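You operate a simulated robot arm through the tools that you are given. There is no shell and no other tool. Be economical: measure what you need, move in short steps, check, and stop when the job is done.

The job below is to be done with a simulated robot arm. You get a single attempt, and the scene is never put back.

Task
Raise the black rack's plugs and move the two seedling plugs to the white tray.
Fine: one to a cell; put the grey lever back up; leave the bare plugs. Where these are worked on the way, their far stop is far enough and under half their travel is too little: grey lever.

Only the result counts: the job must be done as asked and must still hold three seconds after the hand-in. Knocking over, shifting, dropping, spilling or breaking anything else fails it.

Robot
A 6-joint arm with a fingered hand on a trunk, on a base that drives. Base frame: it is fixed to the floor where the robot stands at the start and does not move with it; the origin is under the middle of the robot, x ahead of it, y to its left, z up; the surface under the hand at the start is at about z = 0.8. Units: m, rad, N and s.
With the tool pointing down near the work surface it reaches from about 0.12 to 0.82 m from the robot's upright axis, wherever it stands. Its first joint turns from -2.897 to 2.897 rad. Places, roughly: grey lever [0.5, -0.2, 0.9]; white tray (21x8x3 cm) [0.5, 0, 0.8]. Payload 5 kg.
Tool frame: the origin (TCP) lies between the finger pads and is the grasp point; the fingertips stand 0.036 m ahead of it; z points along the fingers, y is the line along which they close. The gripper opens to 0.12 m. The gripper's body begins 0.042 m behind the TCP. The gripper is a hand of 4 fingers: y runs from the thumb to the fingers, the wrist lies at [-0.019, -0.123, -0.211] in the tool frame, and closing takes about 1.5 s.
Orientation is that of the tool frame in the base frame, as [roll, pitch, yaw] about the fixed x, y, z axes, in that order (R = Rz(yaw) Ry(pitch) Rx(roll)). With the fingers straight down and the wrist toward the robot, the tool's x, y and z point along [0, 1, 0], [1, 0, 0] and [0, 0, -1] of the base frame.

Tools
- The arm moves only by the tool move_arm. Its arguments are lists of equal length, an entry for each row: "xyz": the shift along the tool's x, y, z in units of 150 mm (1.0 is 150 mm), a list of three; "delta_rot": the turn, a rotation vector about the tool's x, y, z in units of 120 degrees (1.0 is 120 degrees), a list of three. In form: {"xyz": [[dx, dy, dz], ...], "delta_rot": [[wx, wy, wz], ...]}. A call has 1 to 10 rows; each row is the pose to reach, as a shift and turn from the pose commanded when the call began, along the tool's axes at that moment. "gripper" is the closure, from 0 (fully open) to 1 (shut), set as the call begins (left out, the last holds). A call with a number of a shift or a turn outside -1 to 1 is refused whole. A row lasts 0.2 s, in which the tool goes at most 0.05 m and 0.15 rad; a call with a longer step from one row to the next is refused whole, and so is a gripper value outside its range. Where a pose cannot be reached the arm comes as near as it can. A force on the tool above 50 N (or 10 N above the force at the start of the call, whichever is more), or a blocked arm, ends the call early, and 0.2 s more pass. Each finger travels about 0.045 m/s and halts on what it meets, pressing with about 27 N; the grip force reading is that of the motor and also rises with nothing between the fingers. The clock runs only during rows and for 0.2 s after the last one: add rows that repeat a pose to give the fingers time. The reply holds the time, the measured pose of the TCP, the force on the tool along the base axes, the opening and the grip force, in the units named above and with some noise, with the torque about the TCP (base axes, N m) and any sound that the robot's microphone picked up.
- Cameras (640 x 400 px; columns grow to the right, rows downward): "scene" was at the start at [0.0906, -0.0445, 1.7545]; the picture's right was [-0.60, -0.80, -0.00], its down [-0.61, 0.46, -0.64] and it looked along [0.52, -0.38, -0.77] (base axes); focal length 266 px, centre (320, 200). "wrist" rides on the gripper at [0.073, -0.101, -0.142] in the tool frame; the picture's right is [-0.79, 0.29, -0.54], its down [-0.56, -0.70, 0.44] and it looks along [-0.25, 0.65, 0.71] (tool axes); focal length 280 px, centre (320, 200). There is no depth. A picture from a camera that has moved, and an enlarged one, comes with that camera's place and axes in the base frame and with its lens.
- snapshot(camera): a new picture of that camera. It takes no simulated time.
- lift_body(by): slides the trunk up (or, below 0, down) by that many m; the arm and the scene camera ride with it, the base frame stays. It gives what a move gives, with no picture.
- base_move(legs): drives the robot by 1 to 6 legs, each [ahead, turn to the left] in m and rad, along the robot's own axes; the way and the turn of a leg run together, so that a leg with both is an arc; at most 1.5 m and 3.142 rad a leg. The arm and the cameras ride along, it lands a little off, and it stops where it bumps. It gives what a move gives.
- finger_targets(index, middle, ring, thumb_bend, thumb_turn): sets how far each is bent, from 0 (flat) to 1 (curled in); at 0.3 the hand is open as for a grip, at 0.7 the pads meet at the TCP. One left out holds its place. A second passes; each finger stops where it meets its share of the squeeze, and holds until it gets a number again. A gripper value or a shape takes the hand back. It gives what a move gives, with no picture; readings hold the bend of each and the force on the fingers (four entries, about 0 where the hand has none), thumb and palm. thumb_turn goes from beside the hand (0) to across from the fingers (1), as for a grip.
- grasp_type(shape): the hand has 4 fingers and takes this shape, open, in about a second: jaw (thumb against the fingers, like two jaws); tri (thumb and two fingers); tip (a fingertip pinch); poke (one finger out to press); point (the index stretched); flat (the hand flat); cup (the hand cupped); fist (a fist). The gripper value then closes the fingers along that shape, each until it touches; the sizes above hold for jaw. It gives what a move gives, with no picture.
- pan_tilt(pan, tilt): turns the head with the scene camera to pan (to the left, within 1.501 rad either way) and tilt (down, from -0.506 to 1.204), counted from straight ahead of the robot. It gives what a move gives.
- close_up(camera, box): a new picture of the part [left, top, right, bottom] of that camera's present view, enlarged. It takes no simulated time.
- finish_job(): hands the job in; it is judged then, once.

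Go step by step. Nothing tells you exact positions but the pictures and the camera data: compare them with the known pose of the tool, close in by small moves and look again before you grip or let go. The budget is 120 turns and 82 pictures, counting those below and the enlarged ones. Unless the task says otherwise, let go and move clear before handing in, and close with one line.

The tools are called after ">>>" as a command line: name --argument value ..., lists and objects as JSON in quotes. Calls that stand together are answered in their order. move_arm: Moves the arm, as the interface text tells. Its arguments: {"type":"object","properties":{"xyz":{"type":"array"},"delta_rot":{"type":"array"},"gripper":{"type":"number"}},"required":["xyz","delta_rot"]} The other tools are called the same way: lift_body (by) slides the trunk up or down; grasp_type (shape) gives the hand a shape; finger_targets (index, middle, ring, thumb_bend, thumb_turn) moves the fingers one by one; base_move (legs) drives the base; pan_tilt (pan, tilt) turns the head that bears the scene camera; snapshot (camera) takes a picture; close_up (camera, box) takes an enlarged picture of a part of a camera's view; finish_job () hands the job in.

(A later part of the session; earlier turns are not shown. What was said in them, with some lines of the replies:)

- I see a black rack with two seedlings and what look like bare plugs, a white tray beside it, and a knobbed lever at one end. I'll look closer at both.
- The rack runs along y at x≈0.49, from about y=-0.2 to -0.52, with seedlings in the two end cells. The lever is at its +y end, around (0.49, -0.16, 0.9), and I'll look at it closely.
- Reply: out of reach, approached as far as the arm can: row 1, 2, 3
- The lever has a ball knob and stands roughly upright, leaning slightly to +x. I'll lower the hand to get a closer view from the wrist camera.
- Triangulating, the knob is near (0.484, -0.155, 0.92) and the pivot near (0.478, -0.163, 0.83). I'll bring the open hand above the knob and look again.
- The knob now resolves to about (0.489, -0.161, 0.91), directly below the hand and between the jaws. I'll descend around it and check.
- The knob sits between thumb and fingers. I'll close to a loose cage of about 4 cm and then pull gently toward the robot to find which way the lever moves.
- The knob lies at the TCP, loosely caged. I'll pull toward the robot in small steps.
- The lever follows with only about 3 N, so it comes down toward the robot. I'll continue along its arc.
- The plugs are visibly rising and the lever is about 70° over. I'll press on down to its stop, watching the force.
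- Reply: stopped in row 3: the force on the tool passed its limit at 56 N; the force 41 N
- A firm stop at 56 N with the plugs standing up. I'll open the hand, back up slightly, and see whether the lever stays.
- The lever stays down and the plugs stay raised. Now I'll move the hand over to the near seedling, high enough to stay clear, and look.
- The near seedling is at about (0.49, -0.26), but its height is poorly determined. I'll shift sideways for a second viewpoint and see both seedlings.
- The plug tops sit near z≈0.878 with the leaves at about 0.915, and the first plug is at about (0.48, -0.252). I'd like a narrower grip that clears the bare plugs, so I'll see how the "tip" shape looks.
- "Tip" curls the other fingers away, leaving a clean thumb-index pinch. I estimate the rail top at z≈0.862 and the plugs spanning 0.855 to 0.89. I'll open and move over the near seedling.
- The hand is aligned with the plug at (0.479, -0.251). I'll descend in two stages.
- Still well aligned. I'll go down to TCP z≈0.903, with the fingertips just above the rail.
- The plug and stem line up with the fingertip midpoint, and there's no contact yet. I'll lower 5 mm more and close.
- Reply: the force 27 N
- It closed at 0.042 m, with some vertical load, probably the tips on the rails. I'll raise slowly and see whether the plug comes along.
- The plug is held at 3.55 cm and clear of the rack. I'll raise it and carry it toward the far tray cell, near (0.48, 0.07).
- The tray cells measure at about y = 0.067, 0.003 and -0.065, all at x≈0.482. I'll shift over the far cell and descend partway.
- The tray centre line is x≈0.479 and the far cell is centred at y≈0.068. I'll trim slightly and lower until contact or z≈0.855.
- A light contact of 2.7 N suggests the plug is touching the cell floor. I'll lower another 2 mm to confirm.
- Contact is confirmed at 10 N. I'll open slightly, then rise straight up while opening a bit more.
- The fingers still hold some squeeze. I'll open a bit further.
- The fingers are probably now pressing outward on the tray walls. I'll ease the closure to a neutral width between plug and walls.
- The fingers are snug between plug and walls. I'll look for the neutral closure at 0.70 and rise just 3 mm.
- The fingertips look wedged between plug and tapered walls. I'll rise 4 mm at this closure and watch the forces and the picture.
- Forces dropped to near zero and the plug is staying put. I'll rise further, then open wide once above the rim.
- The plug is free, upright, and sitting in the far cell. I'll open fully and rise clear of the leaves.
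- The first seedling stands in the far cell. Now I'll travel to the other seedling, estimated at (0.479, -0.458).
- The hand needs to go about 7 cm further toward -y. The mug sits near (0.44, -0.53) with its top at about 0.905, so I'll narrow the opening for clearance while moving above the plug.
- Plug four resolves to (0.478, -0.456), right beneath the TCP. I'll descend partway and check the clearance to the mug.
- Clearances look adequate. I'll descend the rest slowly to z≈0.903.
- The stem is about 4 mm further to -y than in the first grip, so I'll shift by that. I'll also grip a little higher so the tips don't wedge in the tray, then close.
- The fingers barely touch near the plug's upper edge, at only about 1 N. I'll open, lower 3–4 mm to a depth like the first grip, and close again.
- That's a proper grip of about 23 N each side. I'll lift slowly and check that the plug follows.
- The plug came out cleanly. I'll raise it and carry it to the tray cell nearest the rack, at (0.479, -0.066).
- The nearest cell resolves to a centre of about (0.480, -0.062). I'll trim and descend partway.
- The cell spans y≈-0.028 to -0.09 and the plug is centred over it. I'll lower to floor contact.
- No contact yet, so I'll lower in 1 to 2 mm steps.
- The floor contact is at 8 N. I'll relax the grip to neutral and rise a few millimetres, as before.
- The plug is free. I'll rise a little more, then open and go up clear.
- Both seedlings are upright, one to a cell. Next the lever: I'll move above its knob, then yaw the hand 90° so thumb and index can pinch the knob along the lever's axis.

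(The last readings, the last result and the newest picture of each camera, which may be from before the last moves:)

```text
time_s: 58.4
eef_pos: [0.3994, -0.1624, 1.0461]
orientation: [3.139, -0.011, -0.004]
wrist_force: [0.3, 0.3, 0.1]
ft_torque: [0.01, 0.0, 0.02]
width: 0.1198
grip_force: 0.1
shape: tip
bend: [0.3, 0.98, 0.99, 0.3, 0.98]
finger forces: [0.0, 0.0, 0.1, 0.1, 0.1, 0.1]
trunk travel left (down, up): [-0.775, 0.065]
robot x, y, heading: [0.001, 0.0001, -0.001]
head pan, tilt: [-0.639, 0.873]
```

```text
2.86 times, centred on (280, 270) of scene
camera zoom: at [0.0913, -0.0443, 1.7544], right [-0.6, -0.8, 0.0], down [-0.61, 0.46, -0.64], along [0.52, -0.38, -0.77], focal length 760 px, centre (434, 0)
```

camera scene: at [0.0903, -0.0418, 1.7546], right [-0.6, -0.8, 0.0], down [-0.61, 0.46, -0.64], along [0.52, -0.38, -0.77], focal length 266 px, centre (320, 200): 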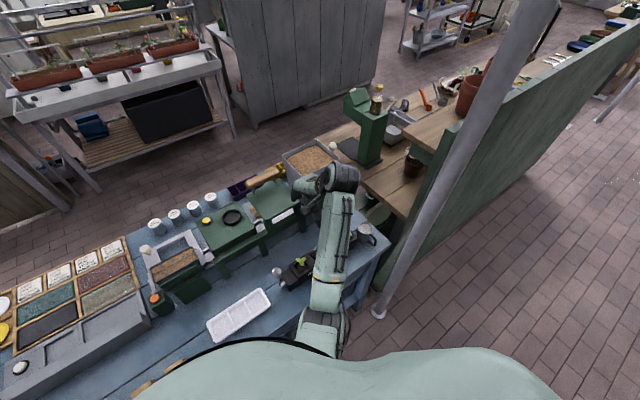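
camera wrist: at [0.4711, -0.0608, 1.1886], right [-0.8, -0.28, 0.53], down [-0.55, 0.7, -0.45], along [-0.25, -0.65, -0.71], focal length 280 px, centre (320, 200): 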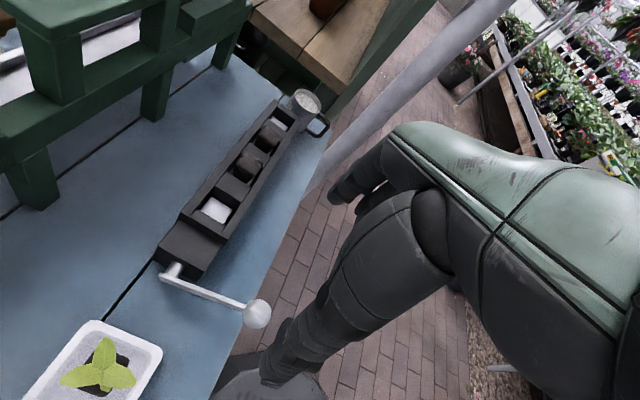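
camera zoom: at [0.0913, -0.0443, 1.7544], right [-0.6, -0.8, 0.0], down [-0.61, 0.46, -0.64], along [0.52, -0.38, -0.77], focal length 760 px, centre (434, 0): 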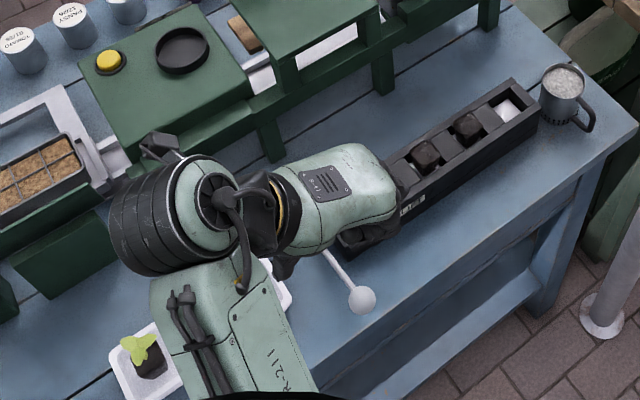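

The knob is clearly visible at about (0.378, -0.159, 0.858). I'll move over it and descend partway.

>>> move_arm --xyz '[[-0.136, -0.016, 0], [-0.136, -0.016, 0.3], [-0.136, -0.016, 0.6], [-0.136, -0.016, 0.8]]' --delta_rot '[[0, 0, 0], [0, 0, 0], [0, 0, 0], [0, 0, 0]]'

>>> snapshot --camera "wrist"

```text
time_s: 59.4
eef_pos: [0.379, -0.1602, 0.9275]
orientation: [3.138, -0.012, -0.001]
wrist_force: [-0.7, -0.2, 0.1]
ft_torque: [0.01, 0.01, 0.02]
width: 0.1199
grip_force: 0.1
shape: tip
bend: [0.3, 0.98, 0.99, 0.3, 0.98]
finger forces: [0.1, 0.0, 0.1, 0.0, 0.0, 0.0]
trunk travel left (down, up): [-0.775, 0.065]
robot x, y, heading: [-0.0001, -0.0015, 0.001]
head pan, tilt: [-0.639, 0.873]
```

```text
20 pictures are left
camera wrist: at [0.4502, -0.059, 1.0699], right [-0.8, -0.28, 0.53], down [-0.55, 0.7, -0.45], along [-0.24, -0.66, -0.71], focal length 280 px, centre (320, 200)
```

wrist: 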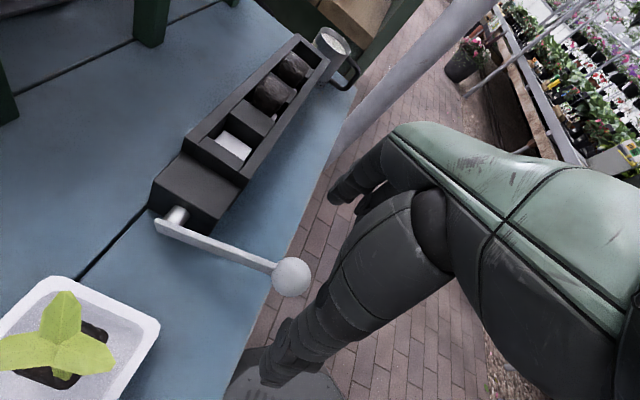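

Aligned. I'll descend around the knob and close the pinch.

>>> move_arm --xyz '[[0, 0, 0.2], [0, 0, 0.4]]' --delta_rot '[[0, 0, 0], [0, 0, 0]]'

>>> close_up --camera "wrist" --box '[160, 140, 480, 340]'

```text
time_s: 60.0
eef_pos: [0.3801, -0.1611, 0.8694]
orientation: [3.135, -0.017, -0.002]
wrist_force: [-2.3, -4.5, 15.2]
ft_torque: [0.02, 0.14, 0.06]
width: 0.1199
grip_force: 0.0
shape: tip
bend: [0.3, 1.0, 0.99, 0.3, 0.98]
finger forces: [0.0, 15.6, 0.0, 0.1, 0.0, 0.0]
trunk travel left (down, up): [-0.775, 0.065]
robot x, y, heading: [-0.001, 0.0024, 0.003]
head pan, tilt: [-0.639, 0.873]
```

```text
2.00 times, centred on (320, 240) of wrist
camera zoom: at [0.4503, -0.06, 1.0119], right [-0.8, -0.28, 0.53], down [-0.55, 0.7, -0.46], along [-0.24, -0.66, -0.71], focal length 561 px, centre (320, 120)
```

zoom: 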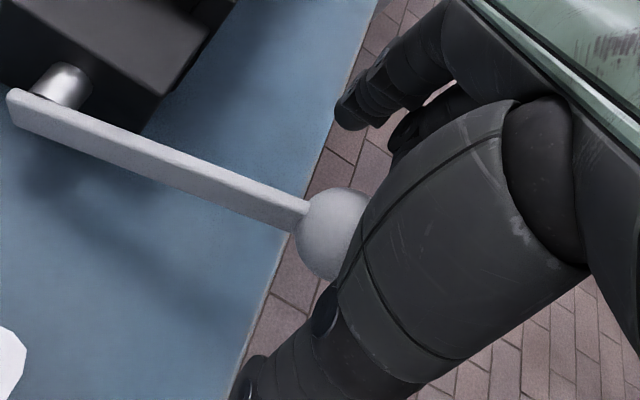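

The curled middle finger touches the top of the knob with 15 N. I'll rise 8 mm, shift slightly, then close the pinch.

>>> move_arm --xyz '[[-0.02, 0, -0.055], [-0.02, 0, -0.055]]' --delta_rot '[[0, 0, 0], [0, 0, 0]]'

>>> move_arm --xyz '[[0, 0, 0], [0, 0, 0], [0, 0, 0], [0, 0, 0], [0, 0, 0], [0, 0, 0], [0, 0, 0], [0, 0, 0]]' --delta_rot '[[0, 0, 0], [0, 0, 0], [0, 0, 0], [0, 0, 0], [0, 0, 0], [0, 0, 0], [0, 0, 0], [0, 0, 0]]' --gripper 0.8

>>> close_up --camera "wrist" --box '[160, 140, 480, 340]'

```text
time_s: 60.6
eef_pos: [0.3787, -0.1591, 0.8744]
orientation: [3.138, -0.013, -0.001]
wrist_force: [0.7, -0.1, 0.5]
ft_torque: [0.0, -0.01, 0.0]
width: 0.1201
grip_force: 0.0
shape: tip
bend: [0.3, 0.98, 0.99, 0.3, 0.98]
finger forces: [0.0, 0.0, 0.1, 0.1, 0.0, 0.0]
trunk travel left (down, up): [-0.775, 0.065]
robot x, y, heading: [-0.0014, 0.0014, 0.0]
head pan, tilt: [-0.639, 0.873]
```

```text
time_s: 62.4
eef_pos: [0.3789, -0.1583, 0.8746]
orientation: [3.139, -0.011, 0.0]
wrist_force: [1.0, 0.9, 0.2]
ft_torque: [0.02, 0.0, -0.02]
width: 0.0247
grip_force: 0.0
shape: tip
bend: [0.72, 0.98, 0.99, 0.74, 1.0]
finger forces: [0.0, 0.0, 0.0, 0.1, 0.4, 0.0]
trunk travel left (down, up): [-0.775, 0.065]
robot x, y, heading: [0.0003, 0.0003, -0.001]
head pan, tilt: [-0.639, 0.873]
```

```text
2.00 times, centred on (320, 240) of wrist
camera zoom: at [0.4495, -0.0587, 1.0175], right [-0.8, -0.28, 0.53], down [-0.55, 0.7, -0.45], along [-0.25, -0.66, -0.71], focal length 561 px, centre (320, 120)
```

zoom: 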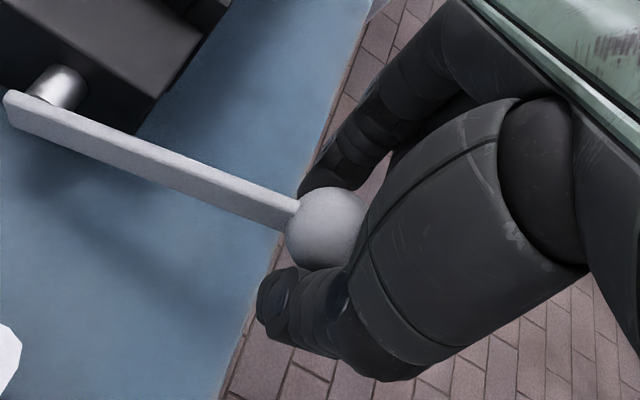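

The pinch now encloses the knob but only lightly. I'll close further until it squeezes, then check the force.

>>> move_arm --xyz '[[0, 0, 0], [0, 0, 0], [0, 0, 0], [0, 0, 0]]' --delta_rot '[[0, 0, 0], [0, 0, 0], [0, 0, 0], [0, 0, 0]]' --gripper 0.95

>>> close_up --camera "wrist" --box '[160, 140, 480, 340]'

```text
time_s: 63.4
eef_pos: [0.3784, -0.1583, 0.8755]
orientation: [3.138, -0.01, -0.001]
wrist_force: [2.1, 10.6, -1.7]
ft_torque: [0.14, 0.03, 0.03]
width: 0.0233
grip_force: 27.0
shape: tip
bend: [0.73, 1.0, 1.0, 0.76, 1.0]
finger forces: [16.0, 0.0, 0.0, 0.0, 22.3, 0.1]
trunk travel left (down, up): [-0.775, 0.065]
robot x, y, heading: [0.0022, 0.002, 0.003]
head pan, tilt: [-0.639, 0.873]
```

```text
2.00 times, centred on (320, 240) of wrist
camera zoom: at [0.45, -0.0573, 1.0173], right [-0.8, -0.29, 0.53], down [-0.55, 0.7, -0.45], along [-0.24, -0.66, -0.71], focal length 561 px, centre (320, 120)
```

zoom: 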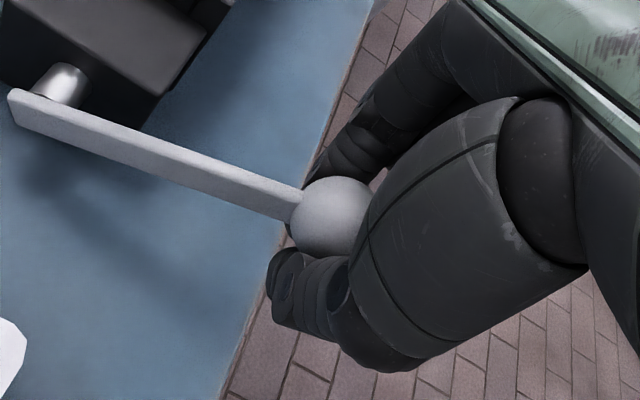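

It's gripped at 16–22 N, cradled slightly below the knob's equator. I'll raise it along the lever's arc, the first part up to about 55°.

>>> move_arm --xyz '[[0.023, 0, -0.065], [0.055, 0, -0.13], [0.1, 0, -0.193], [0.15, 0, -0.255], [0.205, 0, -0.31], [0.267, 0, -0.36]]' --delta_rot '[[0, 0, 0], [0, 0, 0], [0, 0, 0], [0, 0, 0], [0, 0, 0], [0, 0, 0]]'

>>> close_up --camera "wrist" --box '[160, 140, 480, 340]'

```text
time_s: 64.8
eef_pos: [0.4166, -0.1598, 0.929]
orientation: [3.137, -0.01, -0.004]
wrist_force: [-0.5, 1.1, -0.4]
ft_torque: [-0.04, 0.0, 0.01]
width: 0.0197
grip_force: 26.6
shape: tip
bend: [0.74, 1.0, 1.0, 0.78, 1.0]
finger forces: [0.0, 0.1, 0.0, 0.0, 0.1, 0.1]
trunk travel left (down, up): [-0.775, 0.065]
robot x, y, heading: [0.0013, -0.0012, -0.003]
head pan, tilt: [-0.639, 0.873]
```

```text
2.00 times, centred on (320, 240) of wrist
camera zoom: at [0.4889, -0.059, 1.0724], right [-0.8, -0.28, 0.53], down [-0.55, 0.7, -0.45], along [-0.25, -0.66, -0.71], focal length 561 px, centre (320, 120)
```

zoom: 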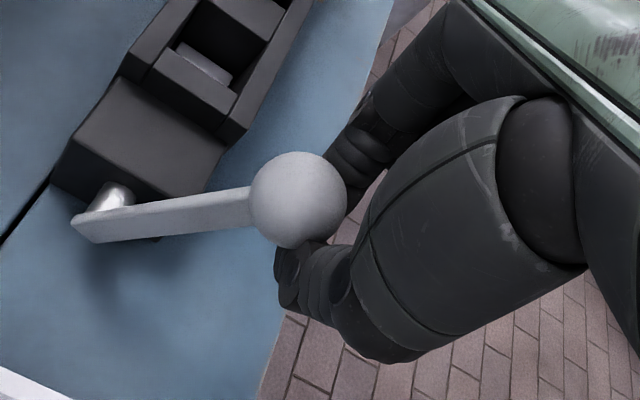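

The lever is now about 65° up and the knob has slipped just ahead of the closed fingertips, with no load. I'll push it on in +x with the fingers to the upright stop.

>>> move_arm --xyz '[[0.05, 0, 0], [0.1, 0, 0], [0.15, 0, 0], [0.2, 0, 0], [0.25, 0, 0]]' --delta_rot '[[0, 0, 0], [0, 0, 0], [0, 0, 0], [0, 0, 0], [0, 0, 0]]'

>>> close_up --camera "wrist" --box '[160, 140, 480, 340]'

```text
time_s: 66.0
eef_pos: [0.4547, -0.1584, 0.928]
orientation: [3.139, -0.01, -0.001]
wrist_force: [-1.9, 0.1, 1.3]
ft_torque: [0.0, 0.01, -0.02]
width: 0.0194
grip_force: 26.9
shape: tip
bend: [0.74, 1.0, 1.0, 0.78, 1.0]
finger forces: [0.0, 0.1, 0.0, 0.0, 0.1, 0.1]
trunk travel left (down, up): [-0.775, 0.065]
robot x, y, heading: [0.0005, 0.0016, 0.002]
head pan, tilt: [-0.639, 0.873]
```

```text
2.00 times, centred on (320, 240) of wrist
camera zoom: at [0.5257, -0.0584, 1.072], right [-0.8, -0.28, 0.53], down [-0.55, 0.7, -0.45], along [-0.25, -0.66, -0.71], focal length 561 px, centre (320, 120)
```

zoom: 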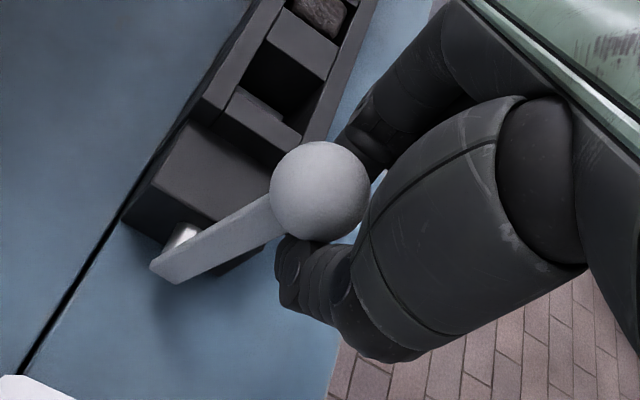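

The knob follows with about 2 N and is now near x=0.469. I'll push on in small steps until the stop.

>>> move_arm --xyz '[[0.04, 0, 0], [0.08, 0, 0], [0.11, 0, 0], [0.14, 0, 0]]' --delta_rot '[[0, 0, 0], [0, 0, 0], [0, 0, 0], [0, 0, 0]]'

>>> close_up --camera "wrist" --box '[160, 140, 480, 340]'

```text
time_s: 67.0
eef_pos: [0.47, -0.1592, 0.9297]
orientation: [3.138, -0.005, -0.004]
wrist_force: [-29.0, -1.3, -5.2]
ft_torque: [-0.5, 0.17, 0.22]
width: 0.0195
grip_force: 27.1
shape: tip
bend: [0.73, 1.0, 1.0, 0.8, 1.0]
finger forces: [15.1, 0.0, 0.0, 0.0, 22.3, 0.0]
trunk travel left (down, up): [-0.775, 0.065]
robot x, y, heading: [0.0012, 0.0002, -0.005]
head pan, tilt: [-0.639, 0.873]
```

```text
2.00 times, centred on (320, 240) of wrist
camera zoom: at [0.5428, -0.0592, 1.0718], right [-0.79, -0.28, 0.54], down [-0.55, 0.7, -0.45], along [-0.25, -0.65, -0.71], focal length 561 px, centre (320, 120)
```

zoom: 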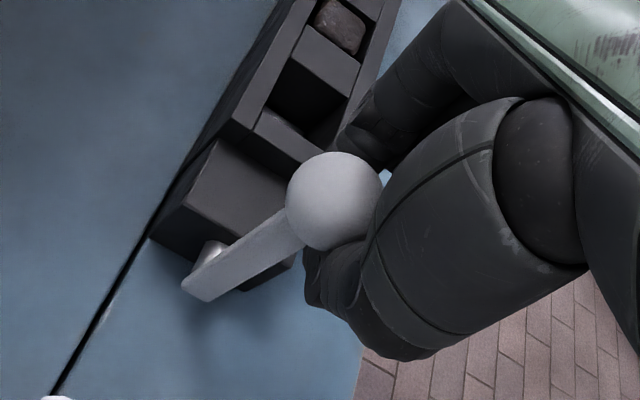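

A 29 N stop at knob x≈0.48 matches the starting position. I'll back off, open, rise clear, and compare with the first pictures.

>>> move_arm --xyz '[[-0.1, 0, 0], [-0.3, 0, 0], [-0.5, 0, 0], [-0.5, 0, -0.3], [-0.5, 0, -0.6], [-0.5, 0, -0.9]]' --delta_rot '[[0, 0, 0], [0, 0, 0], [0, 0, 0], [0, 0, 0], [0, 0, 0], [0, 0, 0]]'

>>> move_arm --xyz '[[0, 0, 0], [0, -0.3, 0], [0, -0.6, 0], [0, -0.9, 0]]' --delta_rot '[[0, 0, 0], [0, 0, 0], [0, 0, 0], [0, 0, 0]]' --gripper 0.0

>>> snapshot --camera "wrist"

>>> close_up --camera "scene" --box '[190, 200, 370, 340]'

```text
time_s: 68.4
eef_pos: [0.3997, -0.1631, 1.0588]
orientation: [3.135, -0.013, -0.001]
wrist_force: [1.2, -0.6, 0.7]
ft_torque: [0.04, 0.0, 0.0]
width: 0.0182
grip_force: 27.5
shape: tip
bend: [0.73, 1.0, 1.0, 0.81, 1.0]
finger forces: [0.1, 0.0, 0.1, 0.1, 0.0, 0.0]
out of reach, approached as far as the arm can: row 6
trunk travel left (down, up): [-0.775, 0.065]
robot x, y, heading: [0.001, 0.0004, 0.002]
head pan, tilt: [-0.639, 0.873]
```

```text
time_s: 69.4
eef_pos: [0.4085, -0.0781, 0.9971]
orientation: [3.137, -0.021, 0.006]
wrist_force: [-0.4, -0.6, 0.1]
ft_torque: [-0.03, -0.01, 0.01]
width: 0.1199
grip_force: 0.0
shape: tip
bend: [0.3, 0.98, 0.99, 0.3, 0.98]
finger forces: [0.0, 0.0, 0.1, 0.0, 0.2, 0.0]
out of reach, approached as far as the arm can: row 2, 3, 4
trunk travel left (down, up): [-0.775, 0.065]
robot x, y, heading: [0.0004, -0.0008, 0.005]
head pan, tilt: [-0.639, 0.873]
```

```text
13 pictures are left
camera wrist: at [0.4776, 0.0247, 1.1403], right [-0.8, -0.29, 0.53], down [-0.55, 0.69, -0.46], along [-0.23, -0.66, -0.72], focal length 280 px, centre (320, 200)
```

wrist: 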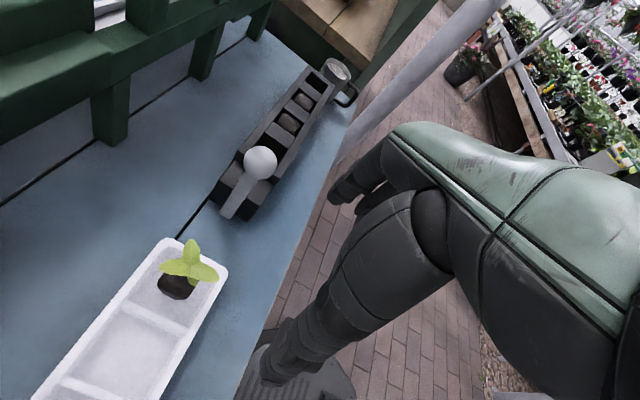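

```text
2.86 times, centred on (280, 270) of scene
camera zoom: at [0.091, -0.0437, 1.7545], right [-0.6, -0.8, 0.0], down [-0.61, 0.46, -0.64], along [0.52, -0.38, -0.77], focal length 760 px, centre (434, 0)
```

zoom: 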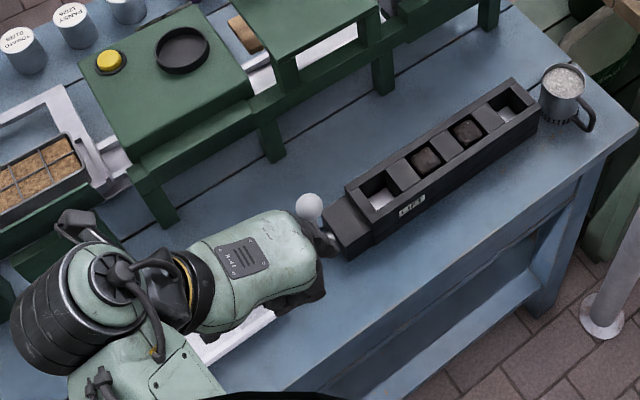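

The knob is exactly where it was in the first picture, and the bare plugs are lowered in the rack. I'll move the hand away from the tray for a last look.

>>> move_arm --xyz '[[-0.25, 0.0, 0], [-0.5, 0.1, 0], [-0.7, 0.3, 0], [-0.7, 0.6, 0]]' --delta_rot '[[0, 0, 0], [0, 0, 0], [0, 0, 0], [0, 0, 0]]'

>>> snapshot --camera "wrist"

>>> snapshot --camera "scene"

```text
time_s: 70.6
eef_pos: [0.3484, -0.1772, 1.0205]
orientation: [3.121, -0.092, 0.01]
wrist_force: [-0.5, 0.1, -0.4]
ft_torque: [0.01, 0.01, 0.01]
width: 0.1201
grip_force: 0.1
shape: tip
bend: [0.3, 0.98, 0.99, 0.3, 0.97]
finger forces: [0.0, 0.0, 0.1, 0.0, 0.0, 0.1]
out of reach, approached as far as the arm can: row 1
trunk travel left (down, up): [-0.775, 0.065]
robot x, y, heading: [0.0023, 0.0008, 0.001]
head pan, tilt: [-0.639, 0.873]
stopped in row 4: the arm was blocked; the commanded pose is now the measured one
```

```text
11 pictures are left
camera wrist: at [0.4069, -0.0739, 1.1666], right [-0.83, -0.29, 0.47], down [-0.52, 0.69, -0.51], along [-0.18, -0.67, -0.72], focal length 280 px, centre (320, 200)
```

wrist: 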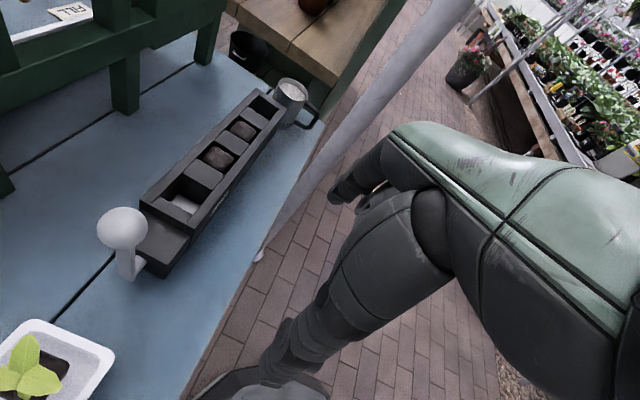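

```text
10 pictures are left
camera scene: at [0.0983, -0.0471, 1.7538], right [-0.6, -0.8, 0.0], down [-0.62, 0.46, -0.64], along [0.51, -0.38, -0.77], focal length 266 px, centre (320, 200)
```

scene: 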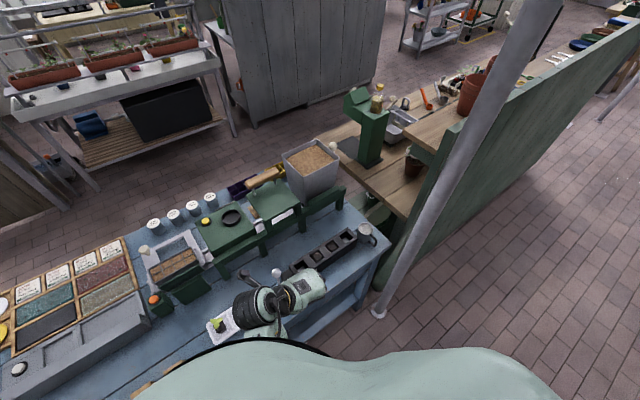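

The arm stopped against its own limits with no load on the tool. I'll ease it out and off to the rack side to see the whole tray.

>>> move_arm --xyz '[[0.15, 0, 0], [0.3, 0.1, 0], [0.3, 0.3, 0], [0.3, 0.55, 0], [0.3, 0.8, 0]]' --delta_rot '[[0, 0, 0], [0, 0, -0.06], [0, 0, -0.12], [0, 0, -0.18], [0, 0, -0.24]]'

>>> close_up --camera "scene" --box '[190, 220, 390, 350]'

```text
time_s: 71.8
eef_pos: [0.3884, -0.2996, 1.0291]
orientation: [3.077, -0.072, 0.517]
wrist_force: [0.1, -0.2, 0.2]
ft_torque: [0.03, 0.03, 0.02]
width: 0.1199
grip_force: 0.1
shape: tip
bend: [0.3, 0.98, 0.99, 0.3, 0.97]
finger forces: [0.0, 0.0, 0.0, 0.0, 0.0, 0.0]
trunk travel left (down, up): [-0.775, 0.065]
robot x, y, heading: [-0.0, 0.001, -0.0]
head pan, tilt: [-0.639, 0.873]
```

```text
3.08 times, centred on (290, 285) of scene
camera zoom: at [0.0919, -0.0466, 1.7543], right [-0.6, -0.8, 0.0], down [-0.62, 0.46, -0.64], along [0.52, -0.38, -0.77], focal length 818 px, centre (412, -62)
```

zoom: 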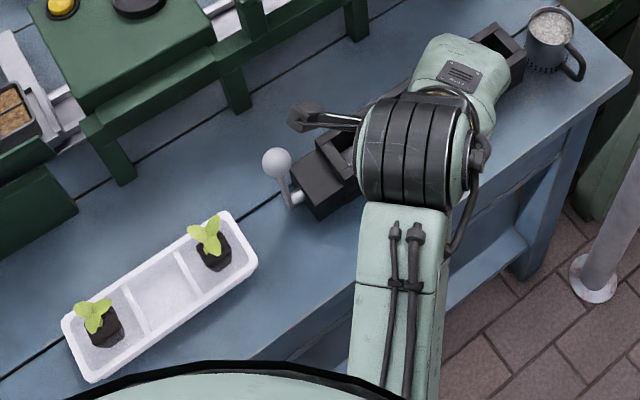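

Both seedlings stand upright in separate cells, the tray hasn't shifted, the lever is up, and the bare plugs and mug look untouched. I'm handing in.

>>> finish_job

```text
The job is handed in.
```

The job is handed in: both seedling plugs stand in separate white tray cells, the grey lever is back up, and the bare plugs are still in the black rack.
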